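You operate a simulated robot arm through the tools that you are given. There is no shell and no other tool. Be economical: measure what you need, move in short steps, check, and stop when the job is done.

You are at the controls of a simulated two-armed robot. One attempt, no reset.

JOB
On the top of the tall machine, fold the grey cloth in half, so that its two long edges meet.

It is judged by the outcome, as a careful person would: the job done as asked, and still so three seconds after it is handed in. It fails if anything else is knocked over, pushed out of place, dropped, spilled or broken. Flat cloth is picked up by pressing the open fingertips on it (5 to 10 N) and closing them slowly along it; thin cloth reads only 2 to 8 mm in the jaws.

ROBOT AND FRAMES
Two 7-joint arms with two-finger parallel grippers on one trunk, on a base that drives. Base frame: it is fixed to the floor where the robot stands at the start and does not move with it; the origin is under the middle of the robot, x ahead of it, y to its left, z up. Units: m, rad, N and s.
The left shoulder is at the start at [0.07, 0.163, 1.22], the right one opposite. Places, roughly: top of the tall machine [0.5, 0.1, 1]. Payload 3.43 kg a hand.
Tool frame (each hand has its own): the origin (TCP) lies between the finger pads and is the grasp point; the fingertips stand 0.034 m ahead of it; z points along the fingers, y is the line along which they close. The gripper opens to 0.128 m. The fingers are 0.024 m wide and 0.012 m thick; the gripper's body (0.048 by 0.13 m) begins 0.096 m behind the TCP.
Orientation is told as [roll, pitch, yaw] about the base's x, y, z axes, in that order, counted from this pose: with the fingers straight down and closing along the base's y, the tool's x points along the base's -x, its y along +y and its z along -z.

CONTROLS
- The arms move only by the tool drive_tool. It takes "left_targets", "right_targets" or both (then of equal length, played together; a hand with none holds still); each is a list of rows, each a list of 7 numbers: the shift along the base's x, y, z in m, then the turn, a rotation vector about the base's x, y, z in rad, then the opening, from 0 (shut) to 1 (fully open). In form: [[tx, ty, tz, ax, ay, az, claw], ...]. A call has 1 to 12 rows; each row is the pose to reach, as a shift and turn from the pose commanded when the call began. Rows are played at 5 a second. More than 0.05 m and 0.15 rad between two rows, or a gripper value outside its range, and nothing of the call is played. Where a pose cannot be reached the arm comes as near as it can. A force on the tool above 40 N (or 10 N above the force at the start of the call, whichever is more), or a blocked arm, ends the call early, and 0.2 s more pass. Each finger travels about 0.153 m/s and halts on what it meets, pressing with about 24 N; the grip force reading is that of the motor and also rises with nothing between the fingers. The clock runs only during rows and for 0.2 s after the last one: add rows that repeat a pose to give the fingers time. The reply holds the time, the measured pose of the TCP, the force on the tool along the base axes, the opening and the grip force, in the units named above and with some noise, with the torque about the TCP (base axes, N m) and any sound that the robot's microphone picked up, and new pictures: "pictures" is both (left out), scene, wrist or none (wrist: the cameras of the hands that moved).
- Cameras (640 x 400 px; columns grow to the right, rows downward): "scene" is now at [0.134, 0.016, 1.4433]; the picture's right is [0.16, -0.99, 0.00], its down [-0.60, -0.10, -0.79] and it looks along [0.78, 0.13, -0.61] (base axes); focal length 276 px, centre (320, 200). "left" rides on the left gripper at [0.076, 0.011, -0.16] in its tool frame; the picture's right is [-0.15, 0.99, 0.00], its down [-0.88, -0.13, -0.46] and it looks along [-0.45, -0.07, 0.89] (tool axes); focal length 234 px, centre (320, 200). "right" rides on the right gripper at [0.076, -0.011, -0.16] in its tool frame; the picture's right is [0.15, 0.99, 0.00], its down [-0.88, 0.13, -0.46] and it looks along [-0.45, 0.07, 0.89] (tool axes); focal length 234 px, centre (320, 200). There is no depth. A picture from a camera that has moved, and an enlarged one, comes with that camera's place and axes in the base frame and with its lens.
- move_column(by): slides the trunk up (or, below 0, down) by that many m; the arms and the scene camera ride with it, the base frame stays. It gives what a move gives, with no picture.
- base_move(legs): drives the robot by 1 to 6 legs, each [ahead, left, turn to the left] in m, m and rad, along the robot's own axes; the way and the turn of a leg run together, so that a leg with both is an arc; at most 1.5 m and 3.142 rad a leg. The arms and the cameras ride along, it lands a little off, and it stops where it bumps. It gives what a move gives, and a new picture of the scene camera.
- aim_head(pan, tilt): turns the head with the scene camera to pan (to the left, within 1.501 rad either way) and tilt (down, from -0.506 to 1.204), counted from straight ahead of the robot. It gives what a move gives, and a new picture of the scene camera.
- zoom(camera, box): a new picture of the part [left, top, right, bottom] of that camera's present view, enlarged. It takes no simulated time.
- job_done(): hands the job in; it is judged then, once.

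Go step by step. Nothing tells you exact positions but the pictures and the camera data: compare them with the known pose of the tool, close in by small moves and look again before you grip or let go. The budget is 120 turns and 260 pictures, counting those below and the enlarged ones. Unless the task says otherwise, let go and move clear before handing in, and close with one line.

The tools are called after "Request:" by a JSON object that holds its "method" and its "body". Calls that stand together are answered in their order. drive_tool: Moves the arms, as the interface text tells. Its arguments: {"type":"object","properties":{"left_targets":{"type":"array"},"right_targets":{"type":"array"},"pictures":{"type":"string","enum":["both","scene","wrist","none"]}},"required":[]} The other tools are called the same way: move_column (by) slides the trunk up or down; base_move (legs) drives the base; aim_head (pan, tilt) turns the head that bears the scene camera; zoom (camera, box) takes an enlarged picture of a part of a camera's view; job_done () hands the job in.

At the start:

```text
t: 0.0
left_position: [0.4897, 0.3494, 1.2573]
left_tcp_rot: [-0.001, 0.0, 0.001]
left_force: [-0.1, 0.6, 0.0]
left_wrist_torque: [0.04, 0.0, 0.0]
left_opening: 0.1279
left_grasp_force: 0.0
right_position: [0.5071, -0.1194, 1.2063]
right_tcp_rot: [-0.001, 0.0, -0.001]
right_force: [0.4, 0.3, -0.9]
right_wrist_torque: [-0.01, 0.0, -0.01]
right_opening: 0.1281
right_grasp_force: 0.2
trunk travel left (down, up): [-0.7, 0.24]
robot x, y, heading: [-0.0033, -0.001, -0.001]
head pan, tilt: [0.161, 0.654]
```

scene: 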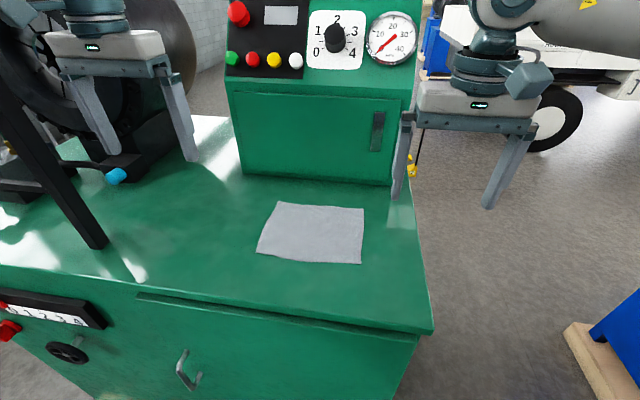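
right: 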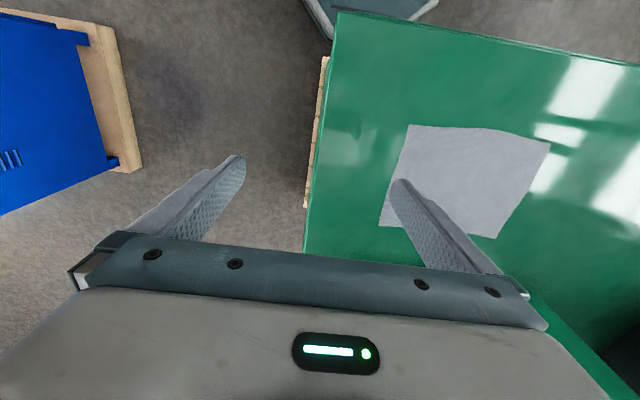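
left: 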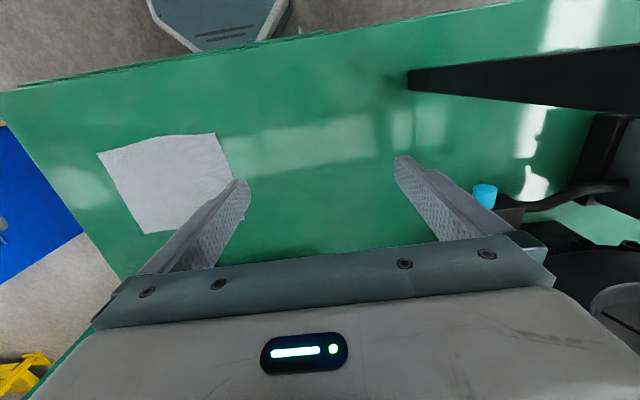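

The grey cloth lies on the green machine top, near its right front. I'll zoom in to measure its corners.

Request:
{"method": "zoom", "body": {"camera": "scene", "box": [230, 180, 390, 280]}}

Request:
{"method": "zoom", "body": {"camera": "right", "box": [360, 100, 584, 240]}}

```text
4.00 times, centred on (310, 230) of scene
camera zoom: at [0.134, 0.016, 1.4433], right [0.16, -0.99, 0.0], down [-0.6, -0.1, -0.79], along [0.78, 0.13, -0.61], focal length 1103 px, centre (360, 80)
```

zoom: 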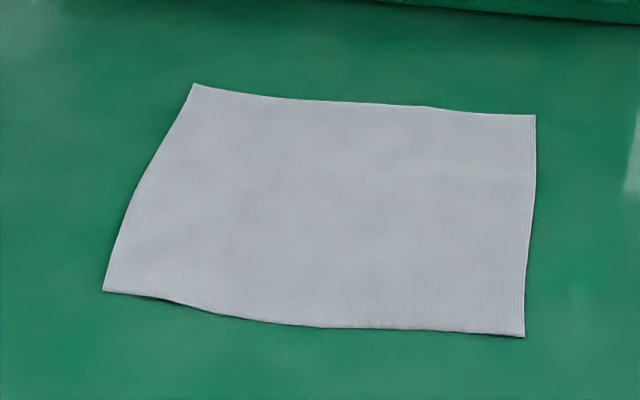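

```text
2.86 times, centred on (472, 170) of right
camera zoom: at [0.4325, -0.1297, 1.3662], right [-0.15, 0.99, 0.0], down [0.88, 0.13, 0.46], along [0.45, 0.07, -0.89], focal length 669 px, centre (-114, 286)
```

zoom: 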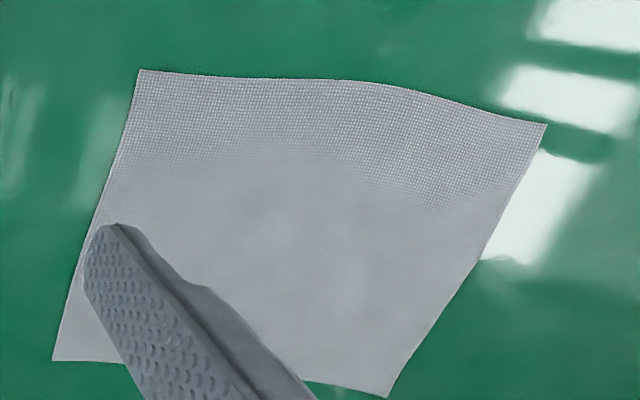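

The two camera views agree on these values: surface z≈1.04, near long edge x≈0.469 and far long edge x≈0.631, with y from about -0.004 to 0.198. I'll turn both hands so they close along x, with the cameras facing outward, and hover near the cloth's near corners.

Request:
{"method": "drive_tool", "body": {"left_targets": [[0, -0.0145, -0.009, 0, 0, -0.1428, 0.9], [0, -0.029, -0.018, 0, 0, -0.2856, 0.8], [0, -0.0436, -0.027, 0, 0, -0.4284, 0.7], [0, -0.058, -0.036, 0, 0, -0.5712, 0.6], [0, -0.0727, -0.045, 0, 0, -0.714, 0.5], [0, -0.087, -0.054, 0, 0, -0.8568, 0.4], [0, -0.102, -0.063, 0, 0, -0.9996, 0.35], [0, -0.116, -0.072, 0, 0, -1.1424, 0.35], [0, -0.131, -0.081, 0, 0, -1.2852, 0.35], [0, -0.1455, -0.09, 0, 0, -1.428, 0.35], [0, -0.16, -0.098, 0, 0, -1.5708, 0.35], [0, -0.16, -0.098, 0, 0, -1.5708, 0.35]], "right_targets": [[0, 0.0118, -0.0042, 0, 0, 0.1428, 0.9], [0, 0.0236, -0.0084, 0, 0, 0.2856, 0.8], [0, 0.0354, -0.0126, 0, 0, 0.4284, 0.7], [0, 0.0472, -0.0168, 0, 0, 0.5712, 0.6], [0, 0.059, -0.021, 0, 0, 0.714, 0.5], [0, 0.0708, -0.0252, 0, 0, 0.8568, 0.4], [0, 0.0826, -0.0294, 0, 0, 0.9996, 0.35], [0, 0.0944, -0.0336, 0, 0, 1.1424, 0.35], [0, 0.1062, -0.0378, 0, 0, 1.2852, 0.35], [0, 0.118, -0.042, 0, 0, 1.428, 0.35], [0, 0.13, -0.046, 0, 0, 1.5708, 0.35], [0, 0.13, -0.046, 0, 0, 1.5708, 0.35]]}}

```text
t: 2.6
left_position: [0.4904, 0.1885, 1.1584]
left_tcp_rot: [-0.001, -0.001, -1.572]
left_force: [-0.1, 0.1, -0.2]
left_wrist_torque: [0.03, -0.03, 0.01]
left_opening: 0.0449
left_grasp_force: 0.0
right_position: [0.4894, 0.0144, 1.1596]
right_tcp_rot: [-0.002, -0.001, 1.568]
right_force: [0.1, -0.1, 0.1]
right_wrist_torque: [0.02, 0.0, 0.0]
right_opening: 0.0452
right_grasp_force: 0.1
right hand out of reach, approached as far as the arm can: row 11, 12
trunk travel left (down, up): [-0.7, 0.24]
robot x, y, heading: [-0.001, -0.0009, 0.003]
head pan, tilt: [0.161, 0.654]
camera scene: at [0.1337, 0.0159, 1.4433], right [0.16, -0.99, 0.0], down [-0.6, -0.1, -0.79], along [0.78, 0.13, -0.61], focal length 276 px, centre (320, 200)
camera right: at [0.5007, -0.0621, 1.3196], right [-0.99, -0.14, 0.0], down [-0.13, 0.88, 0.46], along [-0.06, 0.45, -0.89], focal length 234 px, centre (320, 200)
camera left: at [0.5023, 0.2636, 1.3186], right [0.99, -0.15, 0.0], down [-0.13, -0.88, 0.46], along [-0.07, -0.45, -0.89], focal length 234 px, centre (320, 200)
```

scene: 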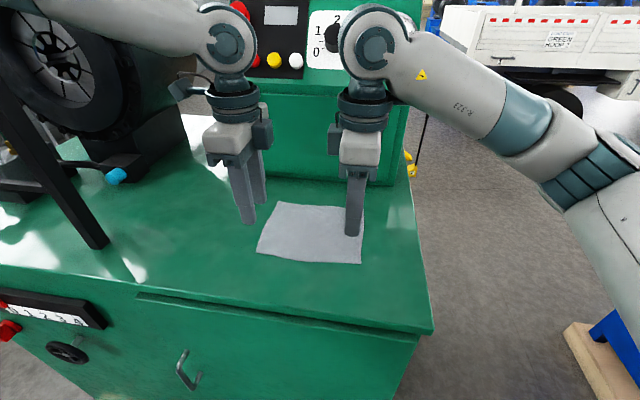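
right: 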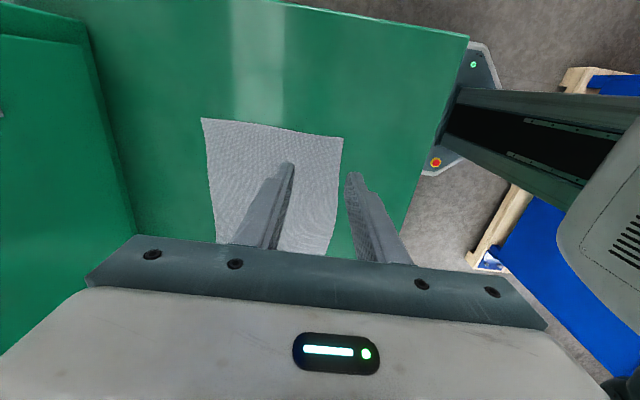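
left: 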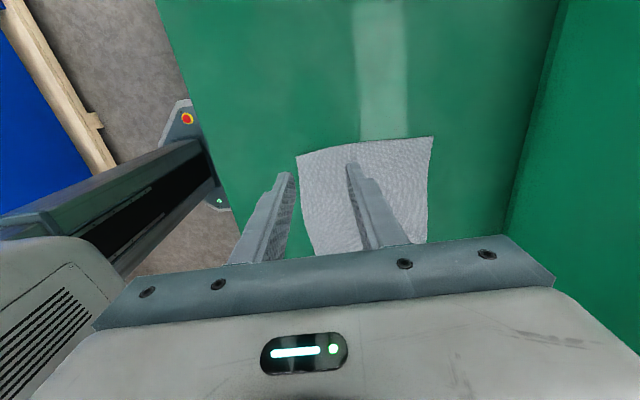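

The right hand reported a reach limit. Before I hold any cloth, I'll test whether both hands can follow the whole fold path, to x≈0.63 and back.

Request:
{"method": "drive_tool", "body": {"left_targets": [[0.04, 0, 0, 0, 0, 0, 0.35], [0.08, 0, 0, 0, 0, 0, 0.35], [0.12, 0, 0, 0, 0, 0, 0.35], [0.14, 0, 0, 0, 0, 0, 0.35], [0.14, 0, 0, 0, 0, 0, 0.35]], "right_targets": [[0.04, 0, 0, 0, 0, 0, 0.35], [0.08, 0, 0, 0, 0, 0, 0.35], [0.12, 0, 0, 0, 0, 0, 0.35], [0.14, 0, 0, 0, 0, 0, 0.35], [0.14, 0, 0, 0, 0, 0, 0.35]], "pictures": "none"}}

```text
t: 4.0
left_position: [0.6019, 0.1782, 1.1827]
left_tcp_rot: [0.036, 0.017, -1.558]
left_force: [-0.5, 0.0, -0.3]
left_wrist_torque: [0.01, 0.0, 0.02]
left_opening: 0.0449
left_grasp_force: 0.1
right_position: [0.4631, 0.0089, 1.1636]
right_tcp_rot: [-0.019, -0.016, 1.582]
right_force: [-0.1, 0.4, -0.5]
right_wrist_torque: [0.02, -0.01, 0.01]
right_opening: 0.0449
right_grasp_force: 0.0
right hand out of reach, approached as far as the arm can: row 1, 2, 3, 4, 5
trunk travel left (down, up): [-0.7, 0.24]
robot x, y, heading: [-0.0082, -0.0009, 0.013]
head pan, tilt: [0.161, 0.654]
stopped in row 5 (left hand): the arm was blocked; the commanded pose is now the measured one
```

The left hand was blocked and the robot shifted slightly, so I'll look before moving again.

Request:
{"method": "aim_head", "body": {"pan": 0.16, "tilt": 0.4}}

Request:
{"method": "zoom", "body": {"camera": "left", "box": [0, 0, 640, 400]}}

```text
t: 4.8
left_position: [0.6012, 0.1772, 1.182]
left_tcp_rot: [0.032, 0.018, -1.56]
left_force: [-0.1, 0.0, -1.0]
left_wrist_torque: [-0.01, 0.0, -0.04]
left_opening: 0.0448
left_grasp_force: 0.1
right_position: [0.4617, 0.0068, 1.1667]
right_tcp_rot: [-0.022, -0.017, 1.577]
right_force: [0.4, 0.0, 0.7]
right_wrist_torque: [-0.01, 0.0, 0.01]
right_opening: 0.0448
right_grasp_force: 0.0
trunk travel left (down, up): [-0.7, 0.24]
robot x, y, heading: [-0.0033, 0.0038, 0.013]
head pan, tilt: [0.161, 0.4]
camera scene: at [0.1056, -0.0047, 1.469], right [0.17, -0.99, -0.01], down [-0.36, -0.05, -0.93], along [0.92, 0.16, -0.37], focal length 276 px, centre (320, 200)
```

scene: 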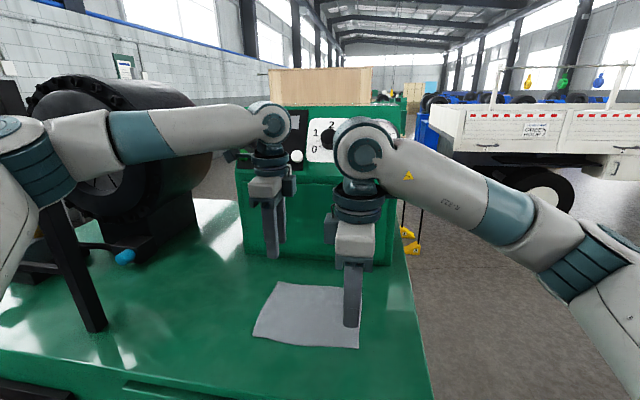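

```text
1.00 times, centred on (320, 200) of left
camera zoom: at [0.6066, 0.2502, 1.344], right [0.99, -0.13, 0.03], down [-0.13, -0.89, 0.44], along [-0.03, -0.44, -0.9], focal length 234 px, centre (320, 200)
```

zoom: 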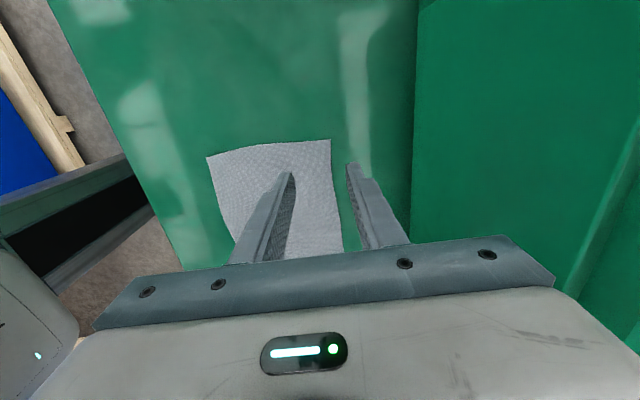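

Request:
{"method": "zoom", "body": {"camera": "scene", "box": [200, 80, 440, 230]}}

```text
2.67 times, centred on (320, 155) of scene
camera zoom: at [0.1056, -0.0047, 1.469], right [0.17, -0.99, -0.01], down [-0.36, -0.05, -0.93], along [0.92, 0.16, -0.37], focal length 736 px, centre (320, 320)
```

zoom: 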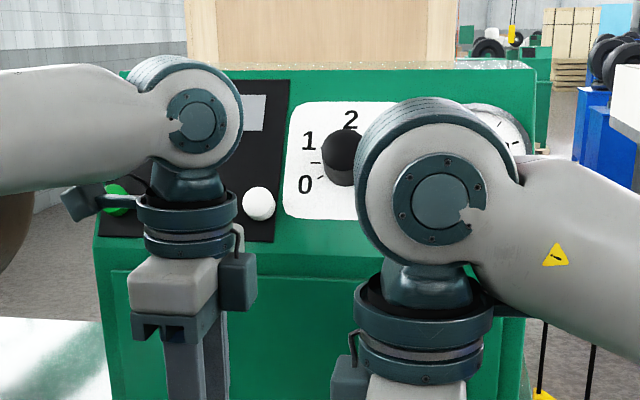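

The left wrist reached the buttons on the panel, so standing upright with this yaw won't work at the far side. I'll back off and return to yaw 0. There I can tilt the fingers forward so the wrists stay clear of the panel.

Request:
{"method": "drive_tool", "body": {"left_targets": [[-0.045, 0.005, 0, 0, 0, 0, 0.35], [-0.09, 0.01, 0, 0, 0, 0.1418, 0.35], [-0.12, 0.015, 0, 0, 0, 0.2836, 0.35], [-0.12, 0.02, 0, 0, 0, 0.4254, 0.35], [-0.12, 0.025, 0, 0, 0, 0.5672, 0.35], [-0.12, 0.03, 0, 0, 0, 0.709, 0.35], [-0.12, 0.03, 0, 0, 0, 0.8508, 0.35], [-0.12, 0.03, 0, 0, 0, 0.9926, 0.35], [-0.12, 0.03, 0, 0, 0, 1.1344, 0.35], [-0.12, 0.03, 0, 0, 0, 1.2762, 0.35], [-0.12, 0.03, 0, 0, 0, 1.418, 0.35], [-0.12, 0.03, 0, 0, 0, 1.56, 0.35]], "right_targets": [[0, -0.005, 0, 0, 0, 0, 0.35], [0, -0.01, 0, 0, 0, -0.1434, 0.35], [0, -0.015, 0, 0, 0, -0.2868, 0.35], [0, -0.02, 0, 0, 0, -0.4302, 0.35], [0, -0.025, 0, 0, 0, -0.5736, 0.35], [0, -0.03, 0, 0, 0, -0.717, 0.35], [0, -0.03, 0, 0, 0, -0.8604, 0.35], [0.005, -0.03, 0, 0, 0, -1.0038, 0.35], [0.01, -0.03, 0, 0, 0, -1.1472, 0.35], [0.015, -0.03, 0, 0, 0, -1.2906, 0.35], [0.02, -0.03, 0, 0, 0, -1.434, 0.35], [0.02, -0.03, 0, 0, 0, -1.577, 0.35]]}}

Request:
{"method": "aim_head", "body": {"pan": 0.16, "tilt": 0.654}}

```text
t: 7.4
left_position: [0.5066, 0.2244, 1.165]
left_tcp_rot: [0.009, -0.001, 0.002]
left_force: [0.4, -0.3, 0.7]
left_wrist_torque: [0.01, -0.02, -0.01]
left_opening: 0.0448
left_grasp_force: 0.0
right_position: [0.508, -0.006, 1.1567]
right_tcp_rot: [0.001, -0.001, -0.005]
right_force: [0.4, 0.3, -0.4]
right_wrist_torque: [-0.02, -0.02, -0.04]
right_opening: 0.0447
right_grasp_force: 0.0
trunk travel left (down, up): [-0.7, 0.24]
robot x, y, heading: [-0.003, -0.0024, 0.008]
head pan, tilt: [0.161, 0.4]
camera scene: at [0.1367, 0.0187, 1.4664], right [0.17, -0.99, 0.0], down [-0.38, -0.07, -0.92], along [0.91, 0.15, -0.39], focal length 276 px, centre (320, 200)
camera right: at [0.4317, -0.0174, 1.3165], right [-0.14, 0.99, 0.0], down [0.88, 0.13, 0.46], along [0.45, 0.06, -0.89], focal length 234 px, centre (320, 200)
camera left: at [0.4311, 0.2335, 1.3245], right [0.14, 0.99, 0.01], down [0.88, -0.13, 0.45], along [0.45, -0.06, -0.89], focal length 234 px, centre (320, 200)
```

scene: 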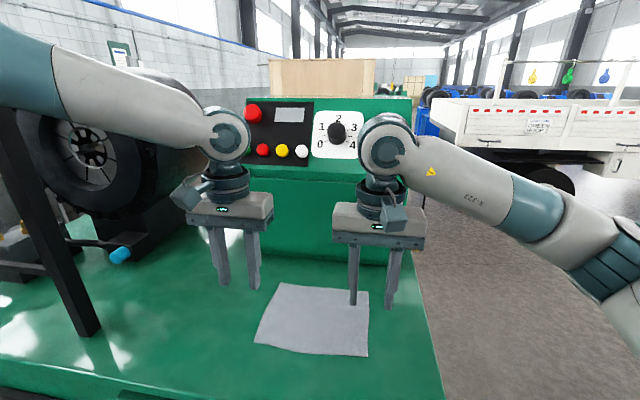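
right: 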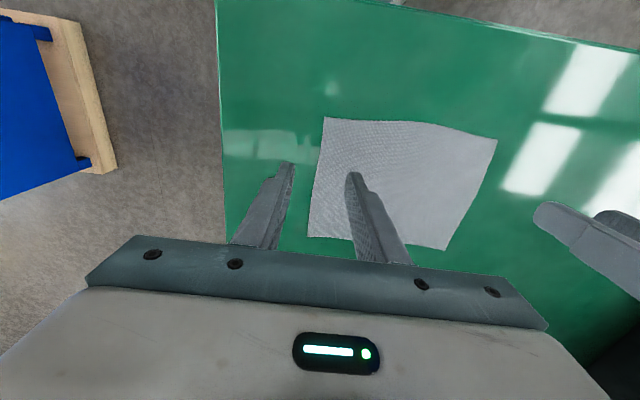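
left: 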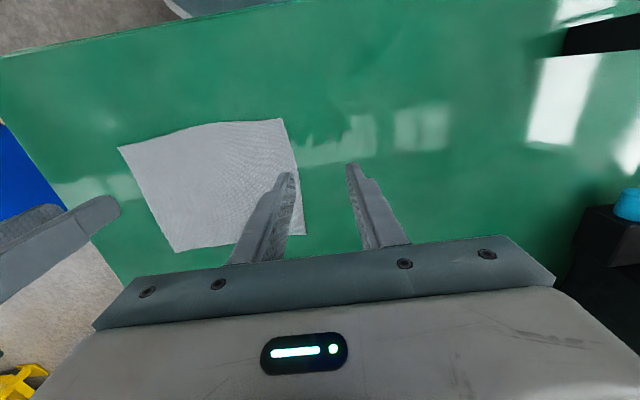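

```text
t: 8.1
left_position: [0.5067, 0.2252, 1.1637]
left_tcp_rot: [0.008, 0.002, -0.003]
left_force: [-0.1, 0.5, 1.0]
left_wrist_torque: [-0.01, 0.0, -0.02]
left_opening: 0.0447
left_grasp_force: 0.0
right_position: [0.5071, -0.0052, 1.1561]
right_tcp_rot: [0.0, 0.0, -0.001]
right_force: [-0.2, 0.5, 0.0]
right_wrist_torque: [-0.01, 0.01, 0.0]
right_opening: 0.045
right_grasp_force: 0.1
trunk travel left (down, up): [-0.7, 0.24]
robot x, y, heading: [-0.0026, -0.0024, 0.012]
head pan, tilt: [0.161, 0.654]
camera scene: at [0.1311, 0.0182, 1.4434], right [0.17, -0.99, 0.0], down [-0.6, -0.1, -0.79], along [0.78, 0.13, -0.61], focal length 276 px, centre (320, 200)
```

scene: 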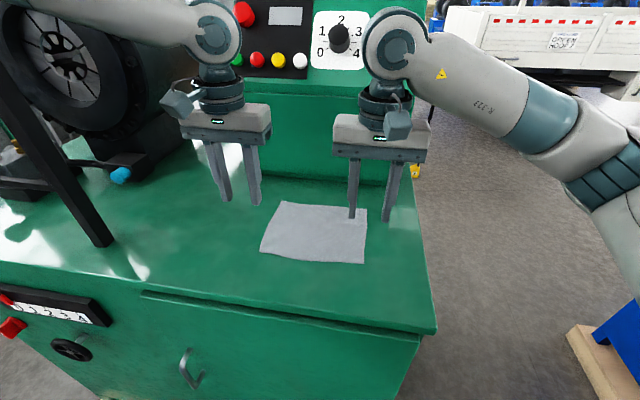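

Next I'll test the far-end pose: fingers tilted forward about 0.6 rad, TCP near x 0.62 at corner spacing, held well above the cloth.

Request:
{"method": "drive_tool", "body": {"left_targets": [[0.02, -0.01, 0, 0, -0.14, 0, 0.3], [0.04, -0.02, 0, 0, -0.28, 0, 0.3], [0.06, -0.03, 0, 0, -0.42, 0, 0.3], [0.09, -0.04, 0, 0, -0.56, 0, 0.3], [0.115, -0.045, -0.02, 0, -0.6, 0, 0.3], [0.115, -0.045, -0.02, 0, -0.6, 0, 0.3]], "right_targets": [[0.02, 0.005, 0, 0, -0.14, 0, 0.3], [0.04, 0.01, 0, 0, -0.28, 0, 0.3], [0.06, 0.015, 0, 0, -0.42, 0, 0.3], [0.09, 0.02, 0, 0, -0.56, 0, 0.3], [0.115, 0.022, -0.02, 0, -0.6, 0, 0.3], [0.115, 0.022, -0.02, 0, -0.6, 0, 0.3]]}}

```text
t: 9.5
left_position: [0.6212, 0.1789, 1.1453]
left_tcp_rot: [0.008, -0.602, -0.002]
left_force: [0.2, 0.3, 0.5]
left_wrist_torque: [0.01, 0.0, 0.0]
left_opening: 0.0385
left_grasp_force: 0.0
right_position: [0.6215, 0.0143, 1.1359]
right_tcp_rot: [-0.001, -0.602, -0.002]
right_force: [0.3, 0.3, -0.6]
right_wrist_torque: [-0.01, -0.05, 0.02]
right_opening: 0.0383
right_grasp_force: 0.1
trunk travel left (down, up): [-0.7, 0.24]
robot x, y, heading: [-0.0011, 0.002, 0.009]
head pan, tilt: [0.161, 0.654]
camera scene: at [0.1291, 0.018, 1.4436], right [0.17, -0.99, 0.0], down [-0.6, -0.1, -0.79], along [0.78, 0.13, -0.61], focal length 276 px, centre (320, 200)
camera right: at [0.4692, 0.0044, 1.2254], right [-0.12, 0.99, -0.08], down [0.47, 0.13, 0.87], along [0.88, 0.07, -0.48], focal length 234 px, centre (320, 200)
camera left: at [0.4687, 0.188, 1.2343], right [0.12, 0.99, 0.09], down [0.47, -0.14, 0.87], along [0.88, -0.06, -0.48], focal length 234 px, centre (320, 200)
```

scene: 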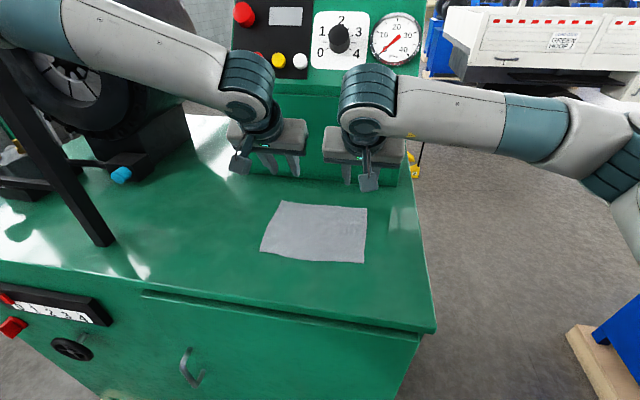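
right: 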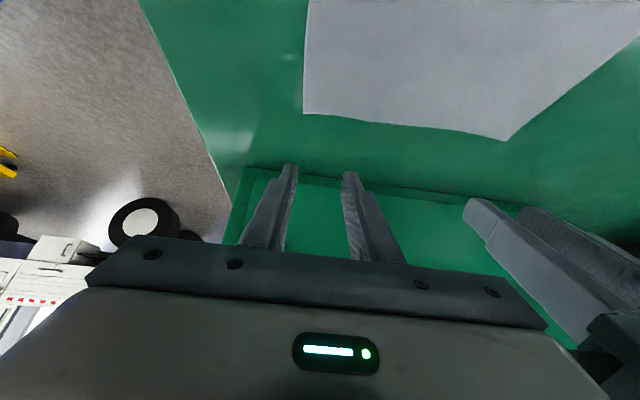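
left: 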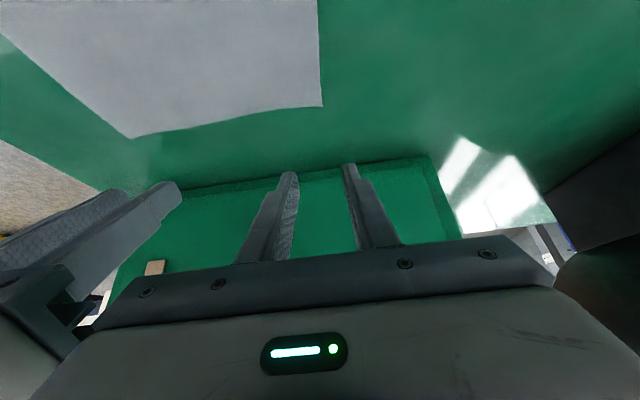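

The forward tilt reaches the far edge. Closing along x would lay the edge down more cleanly, so I'll move the left hand aside and test that wrist turn on the right hand while tilted.

Request:
{"method": "drive_tool", "body": {"left_targets": [[0, 0.04, 0.01, 0, 0, 0, 0.3], [-0.02, 0.08, 0.02, 0, 0, 0, 0.3], [-0.04, 0.1, 0.03, 0, 0, 0, 0.3], [-0.04, 0.1, 0.03, 0, 0, 0, 0.3], [-0.04, 0.1, 0.03, 0, 0, 0, 0.3], [-0.04, 0.1, 0.03, 0, 0, 0, 0.3], [-0.04, 0.1, 0.03, 0, 0, 0, 0.3], [-0.04, 0.1, 0.03, 0, 0, 0, 0.3], [-0.04, 0.1, 0.03, 0, 0, 0, 0.3], [-0.04, 0.1, 0.03, 0, 0, 0, 0.3], [-0.04, 0.1, 0.03, 0, 0, 0, 0.3], [-0.04, 0.1, 0.03, 0, 0, 0, 0.3]], "right_targets": [[0, 0, 0, 0, 0, 0, 0.3], [0, 0, 0, 0.0807, 0, -0.1178, 0.3], [0, 0, 0, 0.1614, 0, -0.2356, 0.3], [0, 0, 0, 0.242, 0, -0.3534, 0.3], [0, 0, 0, 0.3227, 0, -0.4712, 0.3], [0, 0, 0, 0.4034, 0, -0.589, 0.3], [0, 0, 0, 0.484, 0, -0.7068, 0.3], [0, 0, 0, 0.5648, 0, -0.8246, 0.3], [0, 0, 0, 0.6454, 0, -0.9424, 0.3], [0, 0, 0, 0.7261, 0, -1.0602, 0.3], [0, 0, 0, 0.8068, 0, -1.178, 0.3], [0, 0, 0, 0.887, 0, -1.295, 0.3]]}}

```text
t: 12.1
left_position: [0.5806, 0.2791, 1.1746]
left_tcp_rot: [0.011, -0.601, 0.0]
left_force: [0.4, 0.3, 0.4]
left_wrist_torque: [0.0, 0.01, 0.01]
left_opening: 0.0384
left_grasp_force: 0.1
right_position: [0.6222, 0.0146, 1.1356]
right_tcp_rot: [0.602, 0.002, -1.574]
right_force: [-0.2, 0.1, 0.3]
right_wrist_torque: [0.01, 0.0, 0.04]
right_opening: 0.0386
right_grasp_force: 0.0
trunk travel left (down, up): [-0.7, 0.24]
robot x, y, heading: [-0.0066, 0.004, 0.009]
head pan, tilt: [0.161, 0.654]
camera scene: at [0.1311, 0.0181, 1.4434], right [0.17, -0.99, 0.0], down [-0.6, -0.1, -0.79], along [0.78, 0.13, -0.61], focal length 276 px, centre (320, 200)
camera right: at [0.5232, 0.0914, 1.2622], right [0.82, 0.14, 0.56], down [-0.15, -0.88, 0.45], along [0.56, -0.45, -0.7], focal length 234 px, centre (320, 200)
camera left: at [0.4289, 0.2887, 1.2638], right [0.12, 0.99, 0.09], down [0.47, -0.14, 0.87], along [0.88, -0.06, -0.48], focal length 234 px, centre (320, 200)
```

scene: 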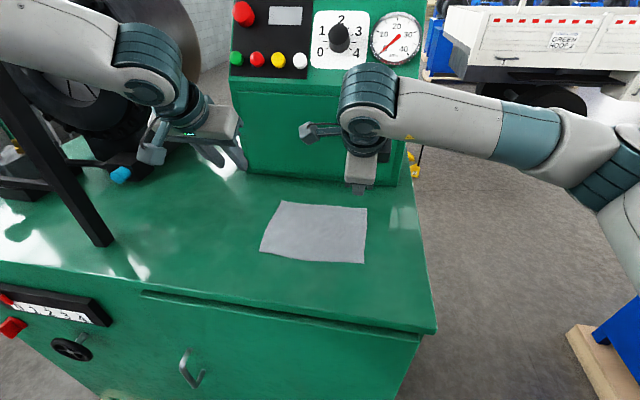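
right: 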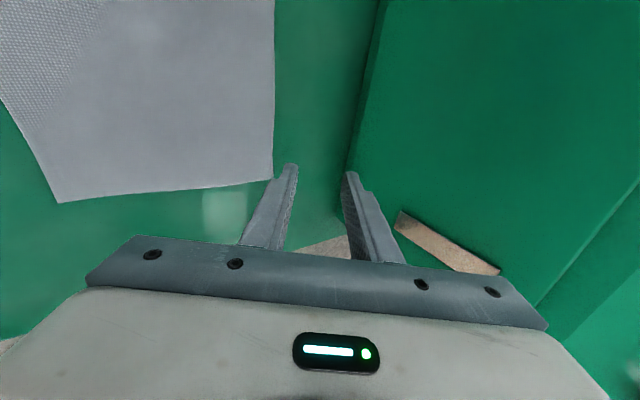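
left: 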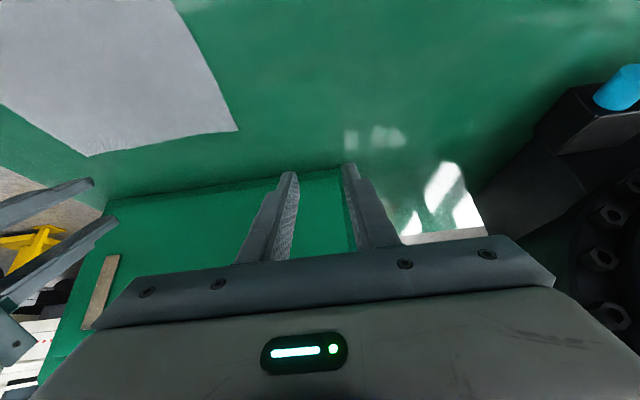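

The right hand reaches the far edge at this yaw with tilt. I'll turn the left hand the same way and bring the right hand back upright over the near edge.

Request:
{"method": "drive_tool", "body": {"left_targets": [[-0.01, 0, 0, 0.0807, 0, -0.1178, 0.3], [-0.02, 0, 0, 0.1614, 0, -0.2356, 0.3], [-0.03, 0, 0, 0.242, 0, -0.3534, 0.3], [-0.04, 0, 0, 0.3227, 0, -0.4712, 0.3], [-0.05, 0, 0, 0.4034, 0, -0.589, 0.3], [-0.05, 0, 0, 0.484, 0, -0.7068, 0.3], [-0.05, 0, 0, 0.5648, 0, -0.8246, 0.3], [-0.05, 0, 0, 0.6454, 0, -0.9424, 0.3], [-0.05, 0, 0, 0.7261, 0, -1.0602, 0.3], [-0.05, 0, 0, 0.8068, 0, -1.178, 0.3], [-0.05, 0, 0, 0.887, 0, -1.295, 0.3], [-0.05, 0, 0, 0.887, 0, -1.295, 0.3]], "right_targets": [[-0.035, 0, 0, 0, 0.12, 0, 0.3], [-0.07, 0, 0, 0, 0.24, 0, 0.3], [-0.1, 0, 0, 0, 0.36, 0, 0.3], [-0.13, 0, 0, 0, 0.48, 0, 0.3], [-0.137, 0, 0, 0, 0.6, 0, 0.3], [-0.137, 0, 0, 0, 0.6, 0, 0.3], [-0.137, 0, 0, 0, 0.6, 0, 0.3], [-0.137, 0, 0, 0, 0.6, 0, 0.3], [-0.137, 0, 0, 0, 0.6, 0, 0.3], [-0.137, 0, 0, 0, 0.6, 0, 0.3], [-0.137, 0, 0, 0, 0.6, 0, 0.3], [-0.137, 0, 0, 0, 0.6, 0, 0.3]]}}

```text
t: 14.7
left_position: [0.5317, 0.2806, 1.1742]
left_tcp_rot: [0.609, 0.0, -1.573]
left_force: [-0.2, -0.2, -0.2]
left_wrist_torque: [0.01, -0.01, 0.0]
left_opening: 0.0382
left_grasp_force: 0.0
right_position: [0.4853, 0.017, 1.1345]
right_tcp_rot: [-0.001, 0.0, -1.57]
right_force: [-0.7, 0.5, 0.4]
right_wrist_torque: [0.02, -0.03, -0.01]
right_opening: 0.0386
right_grasp_force: 0.1
trunk travel left (down, up): [-0.7, 0.24]
robot x, y, heading: [-0.0016, 0.0029, 0.009]
head pan, tilt: [0.161, 0.654]
camera scene: at [0.1309, 0.0182, 1.4434], right [0.17, -0.99, 0.0], down [-0.6, -0.1, -0.79], along [0.78, 0.13, -0.61], focal length 276 px, centre (320, 200)
camera right: at [0.4739, 0.092, 1.296], right [0.99, 0.15, 0.0], down [0.13, -0.88, 0.46], along [0.07, -0.45, -0.89], focal length 234 px, centre (320, 200)
camera left: at [0.4499, 0.355, 1.3121], right [0.81, -0.15, 0.57], down [-0.37, -0.88, 0.3], along [0.45, -0.45, -0.77], focal length 234 px, centre (320, 200)
```

scene: 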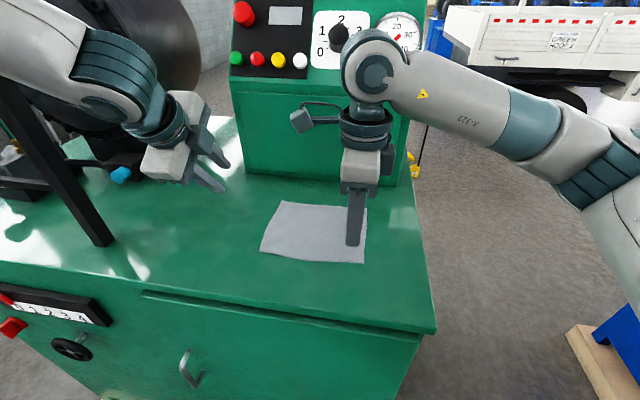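
right: 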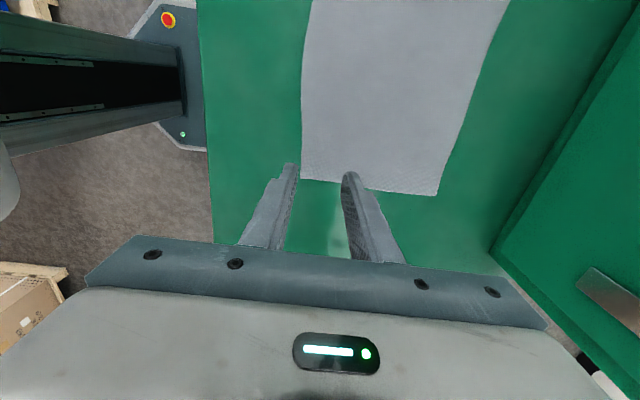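
left: 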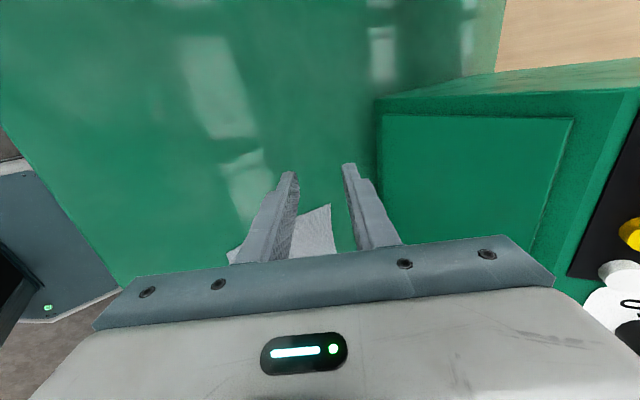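

The right hand is upright over its corner, with its edge at y≈-0.007. I'll bring the left hand to its corner and narrow both jaws to about 17 mm.

Request:
{"method": "drive_tool", "body": {"left_targets": [[-0.01, -0.02, -0.007, 0, 0.12, 0, 0.2], [-0.02, -0.04, -0.014, 0, 0.24, 0, 0.13], [-0.03, -0.06, -0.021, 0, 0.36, 0, 0.13], [-0.04, -0.08, -0.028, 0, 0.48, 0, 0.13], [-0.042, -0.098, -0.05, 0, 0.6, 0, 0.13], [-0.042, -0.098, -0.074, 0, 0.6, 0, 0.13], [-0.042, -0.098, -0.074, 0, 0.6, 0, 0.13]], "right_targets": [[0.004, -0.003, 0, 0, 0, 0, 0.2], [0.004, -0.003, 0, 0, 0, 0, 0.13], [0.004, -0.003, 0, 0, 0, 0, 0.13], [0.004, -0.003, -0.01, 0, 0, 0, 0.13], [0.004, -0.003, -0.02, 0, 0, 0, 0.13], [0.004, -0.003, -0.034, 0, 0, 0, 0.13], [0.004, -0.003, -0.034, 0, 0, 0, 0.13]]}}

```text
t: 16.3
left_position: [0.4893, 0.1804, 1.1005]
left_tcp_rot: [0.008, 0.0, -1.571]
left_force: [-0.4, -0.6, 0.2]
left_wrist_torque: [0.04, -0.02, -0.01]
left_opening: 0.0164
left_grasp_force: 0.1
right_position: [0.4883, 0.0143, 1.1023]
right_tcp_rot: [0.001, 0.001, -1.57]
right_force: [-0.1, -0.6, -0.8]
right_wrist_torque: [0.03, -0.04, 0.03]
right_opening: 0.0166
right_grasp_force: 0.1
trunk travel left (down, up): [-0.7, 0.24]
robot x, y, heading: [-0.0031, 0.0016, 0.008]
head pan, tilt: [0.161, 0.654]
camera scene: at [0.1304, 0.0178, 1.4435], right [0.17, -0.99, 0.0], down [-0.6, -0.1, -0.79], along [0.78, 0.13, -0.61], focal length 276 px, centre (320, 200)
camera right: at [0.4779, 0.0885, 1.2624], right [0.99, 0.15, 0.0], down [0.13, -0.88, 0.46], along [0.07, -0.45, -0.89], focal length 234 px, centre (320, 200)
camera left: at [0.4992, 0.2562, 1.2601], right [0.99, -0.15, 0.01], down [-0.14, -0.88, 0.45], along [-0.06, -0.45, -0.89], focal length 234 px, centre (320, 200)
```

scene: 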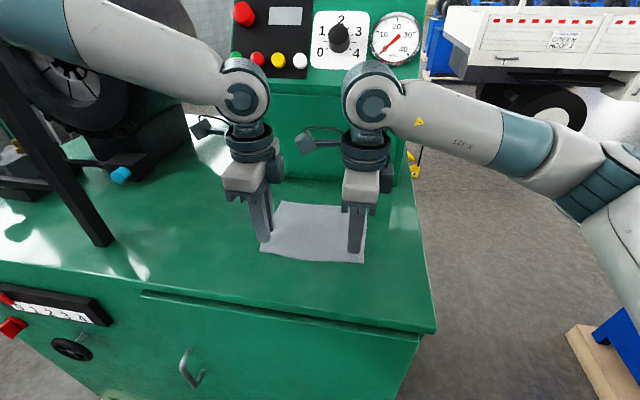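
right: 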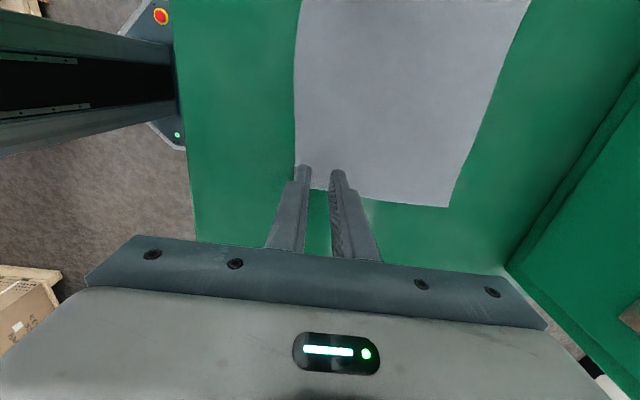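
left: 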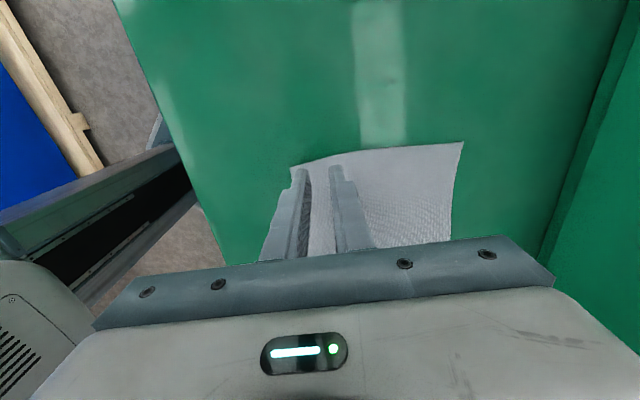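

The cloth's ends sit at y≈-0.011 and y≈0.187. I'll shift both hands slightly onto the corners and lower them to contact.

Request:
{"method": "drive_tool", "body": {"left_targets": [[-0.005, -0.008, -0.01, 0, 0, 0, 0.13], [-0.005, -0.008, -0.018, 0, 0, 0, 0.13], [-0.005, -0.008, -0.023, 0, 0, 0, 0.13], [-0.005, -0.008, -0.026, 0, 0, 0, 0.13], [-0.005, -0.008, -0.026, 0, 0, 0, 0.13]], "right_targets": [[0, -0.009, -0.01, 0, 0, 0, 0.13], [0, -0.009, -0.02, 0, 0, 0, 0.13], [0, -0.009, -0.025, 0, 0, 0, 0.13], [0, -0.009, -0.028, 0, 0, 0, 0.13], [0, -0.009, -0.028, 0, 0, 0, 0.13]], "pictures": "wrist"}}

```text
t: 17.2
left_position: [0.4843, 0.1719, 1.0853]
left_tcp_rot: [0.023, -0.004, -1.57]
left_force: [-2.8, 4.0, 27.5]
left_wrist_torque: [0.2, 0.59, -0.06]
left_opening: 0.0182
left_grasp_force: 1.3
right_position: [0.488, 0.0045, 1.0856]
right_tcp_rot: [0.013, 0.01, -1.572]
right_force: [-2.4, -2.2, 22.3]
right_wrist_torque: [-0.14, 0.5, 0.05]
right_opening: 0.0177
right_grasp_force: 1.1
trunk travel left (down, up): [-0.7, 0.24]
robot x, y, heading: [-0.0047, 0.0012, 0.013]
head pan, tilt: [0.161, 0.654]
stopped in row 4 (right hand): the force on the tool passed its limit (the readings are from after the stop); the commanded pose is now the measured one
camera right: at [0.4756, 0.0785, 1.2462], right [0.99, 0.14, 0.01], down [0.12, -0.88, 0.45], along [0.08, -0.44, -0.89], focal length 234 px, centre (320, 200)
camera left: at [0.4923, 0.248, 1.2451], right [0.99, -0.15, 0.02], down [-0.14, -0.88, 0.46], along [-0.04, -0.45, -0.89], focal length 234 px, centre (320, 200)
```

right: 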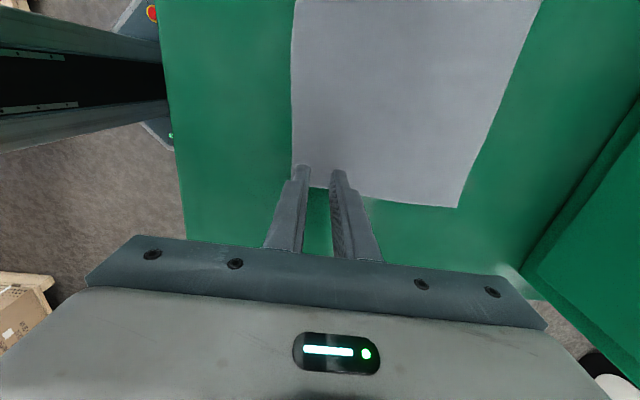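
left: 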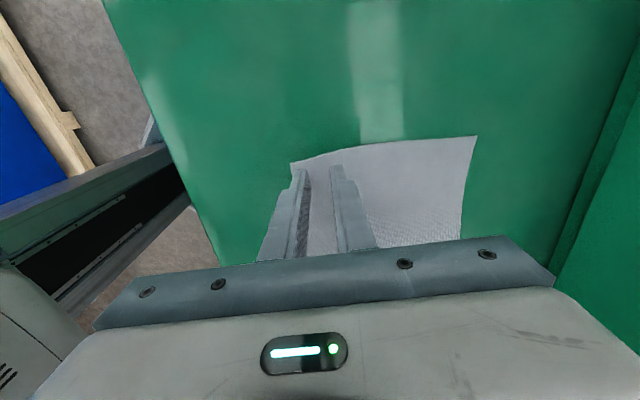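

Both hands are in contact at TCP z≈1.086. I'll read the forces at the reset pose, since 5–10 N is the aim.

Request:
{"method": "drive_tool", "body": {"left_targets": [[0, 0, 0, 0, 0, 0, 0.13]], "right_targets": [[0, 0, 0, 0, 0, 0, 0.13]], "pictures": "none"}}

```text
t: 17.6
left_position: [0.4845, 0.1717, 1.0851]
left_tcp_rot: [0.026, -0.002, -1.571]
left_force: [4.2, 1.0, 32.5]
left_wrist_torque: [0.07, 0.32, 0.0]
left_opening: 0.0137
left_grasp_force: 0.1
right_position: [0.4877, 0.0049, 1.085]
right_tcp_rot: [0.013, 0.009, -1.573]
right_force: [-0.3, 0.5, 32.0]
right_wrist_torque: [-0.05, 0.49, 0.0]
right_opening: 0.0172
right_grasp_force: 0.3
trunk travel left (down, up): [-0.7, 0.24]
robot x, y, heading: [-0.0012, 0.0016, 0.008]
head pan, tilt: [0.161, 0.654]
```

Request:
{"method": "drive_tool", "body": {"left_targets": [[0, 0, 0.002, 0, 0, 0, 0.13], [0, 0, 0.002, 0, 0, 0, 0.13]], "right_targets": [[0, 0, 0.002, 0, 0, 0, 0.13], [0, 0, 0.002, 0, 0, 0, 0.13]], "pictures": "none"}}

```text
t: 18.2
left_position: [0.4844, 0.1719, 1.0859]
left_tcp_rot: [0.023, -0.004, -1.57]
left_force: [4.1, -3.4, 27.5]
left_wrist_torque: [-0.08, 0.28, 0.04]
left_opening: 0.014
left_grasp_force: 0.1
right_position: [0.4881, 0.0035, 1.0841]
right_tcp_rot: [0.012, 0.007, -1.575]
right_force: [0.0, 5.4, 28.5]
right_wrist_torque: [0.1, 0.44, -0.1]
right_opening: 0.0166
right_grasp_force: 0.2
trunk travel left (down, up): [-0.7, 0.24]
robot x, y, heading: [-0.0028, -0.0041, 0.011]
head pan, tilt: [0.161, 0.654]
```

Request:
{"method": "drive_tool", "body": {"left_targets": [[0, 0, 0.005, -0.008, 0, 0, 0.13], [0, 0, 0.008, -0.016, 0, 0, 0.13], [0, 0, 0.008, -0.016, 0, 0, 0.13]], "right_targets": [[0, 0, 0.005, -0.006, -0.004, 0, 0.13], [0, 0, 0.008, -0.012, -0.008, 0, 0.13], [0, 0, 0.008, -0.012, -0.008, 0, 0.13]], "pictures": "none"}}

```text
t: 19.0
left_position: [0.4864, 0.173, 1.09]
left_tcp_rot: [0.018, -0.018, -1.571]
left_force: [0.3, 0.1, 0.3]
left_wrist_torque: [-0.01, 0.03, -0.02]
left_opening: 0.0166
left_grasp_force: 0.0
right_position: [0.4911, 0.0044, 1.0903]
right_tcp_rot: [0.016, -0.007, -1.573]
right_force: [-0.4, -0.3, 0.2]
right_wrist_torque: [0.02, 0.01, 0.02]
right_opening: 0.0163
right_grasp_force: 0.1
trunk travel left (down, up): [-0.7, 0.24]
robot x, y, heading: [-0.0032, 0.0026, 0.006]
head pan, tilt: [0.161, 0.654]
```

Request:
{"method": "drive_tool", "body": {"left_targets": [[0, 0, -0.003, 0.016, 0.018, 0, 0.13], [0, 0, -0.006, 0.016, 0.018, 0, 0.13], [0, 0, -0.006, 0.016, 0.018, 0, 0.13]], "right_targets": [[-0.002, 0, -0.003, 0.008, 0.016, 0, 0.13], [-0.002, 0, -0.006, 0.008, 0.016, 0, 0.13], [-0.002, 0, -0.006, 0.008, 0.016, 0, 0.13]], "pictures": "none"}}

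```text
t: 19.8
left_position: [0.4872, 0.1732, 1.0865]
left_tcp_rot: [0.0, -0.003, -1.571]
left_force: [0.2, 0.1, -0.1]
left_wrist_torque: [0.0, -0.01, 0.0]
left_opening: 0.0165
left_grasp_force: 0.1
right_position: [0.4894, 0.0048, 1.0846]
right_tcp_rot: [0.001, 0.003, -1.575]
right_force: [0.0, 0.7, 3.4]
right_wrist_torque: [0.0, -0.01, 0.01]
right_opening: 0.0165
right_grasp_force: 0.0
trunk travel left (down, up): [-0.7, 0.24]
robot x, y, heading: [-0.0043, 0.0038, 0.008]
head pan, tilt: [0.161, 0.654]
```

Request:
{"method": "drive_tool", "body": {"left_targets": [[-0.003, 0, -0.002, 0, 0, 0, 0.13], [-0.003, 0, -0.004, 0, 0, 0, 0.13], [-0.003, 0, -0.004, 0, 0, 0, 0.13]], "right_targets": [[0, 0, -0.001, 0, 0, 0, 0.13], [0, 0, -0.0015, 0, 0, 0, 0.13], [0, 0, -0.0015, 0, 0, 0, 0.13]], "pictures": "wrist"}}

```text
t: 20.6
left_position: [0.4845, 0.1713, 1.0846]
left_tcp_rot: [0.01, -0.007, -1.571]
left_force: [-0.3, 1.9, 14.6]
left_wrist_torque: [0.1, 0.23, -0.01]
left_opening: 0.0168
left_grasp_force: 0.0
right_position: [0.4869, 0.0045, 1.086]
right_tcp_rot: [0.003, 0.004, -1.572]
right_force: [-1.1, -1.0, 10.0]
right_wrist_torque: [-0.1, 0.09, 0.01]
right_opening: 0.0168
right_grasp_force: 0.0
trunk travel left (down, up): [-0.7, 0.24]
robot x, y, heading: [-0.0042, 0.0004, 0.012]
head pan, tilt: [0.161, 0.654]
stopped in row 3 (left hand): the force on the tool passed its limit (the readings are from after the stop); the commanded pose is now the measured one
camera right: at [0.4767, 0.0795, 1.2459], right [0.99, 0.14, 0.0], down [0.13, -0.88, 0.45], along [0.07, -0.45, -0.89], focal length 234 px, centre (320, 200)
camera left: at [0.4945, 0.2483, 1.2447], right [0.99, -0.15, 0.01], down [-0.13, -0.88, 0.46], along [-0.06, -0.45, -0.89], focal length 234 px, centre (320, 200)
```

right: 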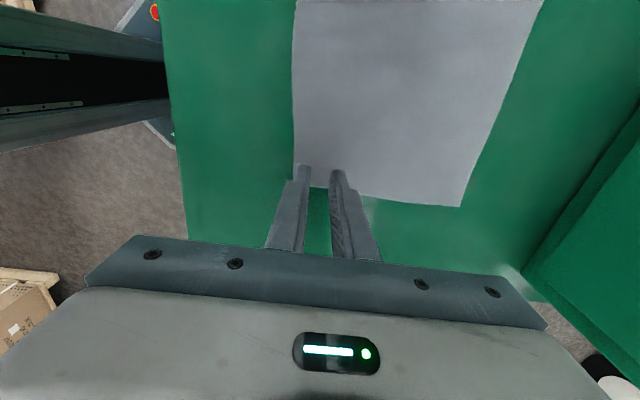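
left: 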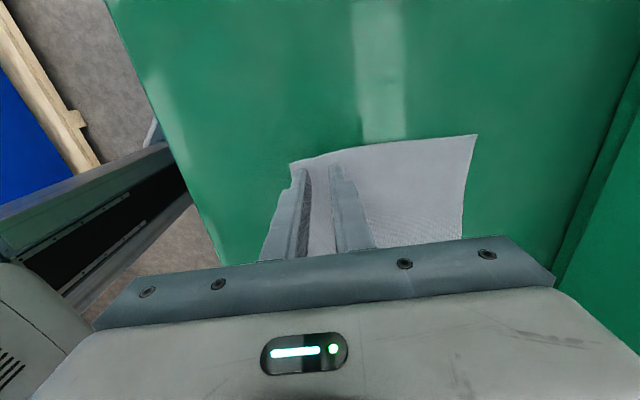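

Both tips press on the cloth (left about 14 N, right about 10 N). I'll ease the left hand slightly and close both jaws slowly.

Request:
{"method": "drive_tool", "body": {"left_targets": [[0, 0, 0.002, 0, 0, 0, 0.12], [0, 0, 0.002, 0, 0, 0, 0.1], [0, 0, 0.002, 0, 0, 0, 0.08], [0, 0, 0.002, 0, 0, 0, 0.06], [0, 0, 0.002, 0, 0, 0, 0.04], [0, 0, 0.002, 0, 0, 0, 0.02], [0, 0, 0.002, 0, 0, 0, 0], [0, 0, 0.002, 0, 0, 0, 0]], "right_targets": [[0, 0, 0.001, 0, 0, 0, 0.12], [0, 0, 0.001, 0, 0, 0, 0.1], [0, 0, 0.001, 0, 0, 0, 0.08], [0, 0, 0.001, 0, 0, 0, 0.06], [0, 0, 0.001, 0, 0, 0, 0.04], [0, 0, 0.001, 0, 0, 0, 0.02], [0, 0, 0.001, 0, 0, 0, 0], [0, 0, 0.001, 0, 0, 0, 0]]}}

```text
t: 22.4
left_position: [0.4848, 0.173, 1.0864]
left_tcp_rot: [0.006, -0.003, -1.571]
left_force: [0.4, -0.9, 0.4]
left_wrist_torque: [-0.02, 0.0, -0.03]
left_opening: 0.0011
left_grasp_force: 24.0
right_position: [0.4878, 0.0042, 1.0858]
right_tcp_rot: [0.0, 0.002, -1.574]
right_force: [-0.2, 0.4, 11.6]
right_wrist_torque: [0.0, 0.04, 0.05]
right_opening: 0.0
right_grasp_force: 23.9
trunk travel left (down, up): [-0.7, 0.24]
robot x, y, heading: [0.0005, 0.0012, 0.009]
head pan, tilt: [0.161, 0.654]
camera scene: at [0.1301, 0.0181, 1.4435], right [0.17, -0.99, 0.0], down [-0.6, -0.1, -0.79], along [0.78, 0.13, -0.61], focal length 276 px, centre (320, 200)
camera right: at [0.4775, 0.0798, 1.2458], right [0.99, 0.14, 0.0], down [0.13, -0.88, 0.45], along [0.07, -0.45, -0.89], focal length 234 px, centre (320, 200)
camera left: at [0.4952, 0.2486, 1.2452], right [0.99, -0.15, 0.01], down [-0.13, -0.88, 0.46], along [-0.06, -0.45, -0.89], focal length 234 px, centre (320, 200)
```

scene: 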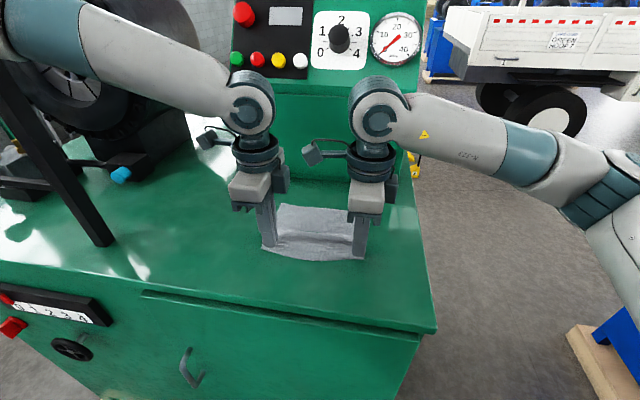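
right: 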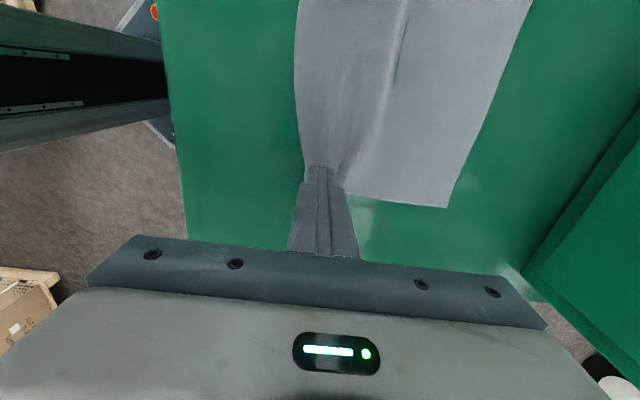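
left: 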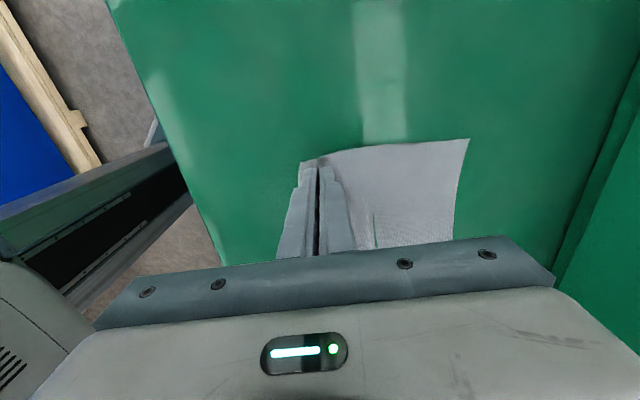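

A ridge has formed, but the jaws read about 0 mm, so the cloth may not be held. I'll look closer.

Request:
{"method": "zoom", "body": {"camera": "scene", "box": [240, 190, 400, 290]}}

Request:
{"method": "zoom", "body": {"camera": "right", "box": [260, 100, 420, 200]}}

```text
4.00 times, centred on (320, 240) of scene
camera zoom: at [0.1301, 0.0181, 1.4435], right [0.17, -0.99, 0.0], down [-0.6, -0.1, -0.79], along [0.78, 0.13, -0.61], focal length 1103 px, centre (320, 40)
```

zoom: 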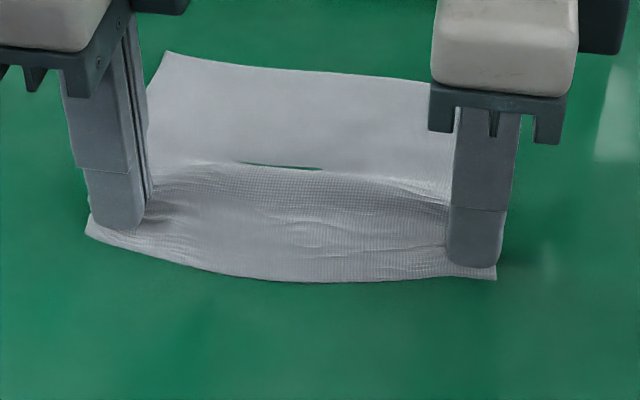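

```text
4.00 times, centred on (340, 150) of right
camera zoom: at [0.4775, 0.0798, 1.2458], right [0.99, 0.14, 0.0], down [0.13, -0.88, 0.45], along [0.07, -0.45, -0.89], focal length 937 px, centre (240, 400)
```

zoom: 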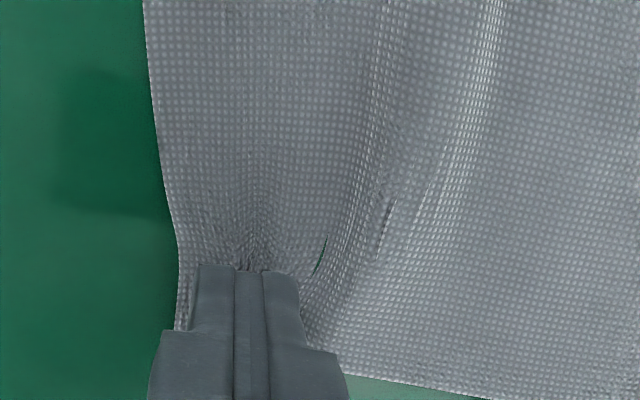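

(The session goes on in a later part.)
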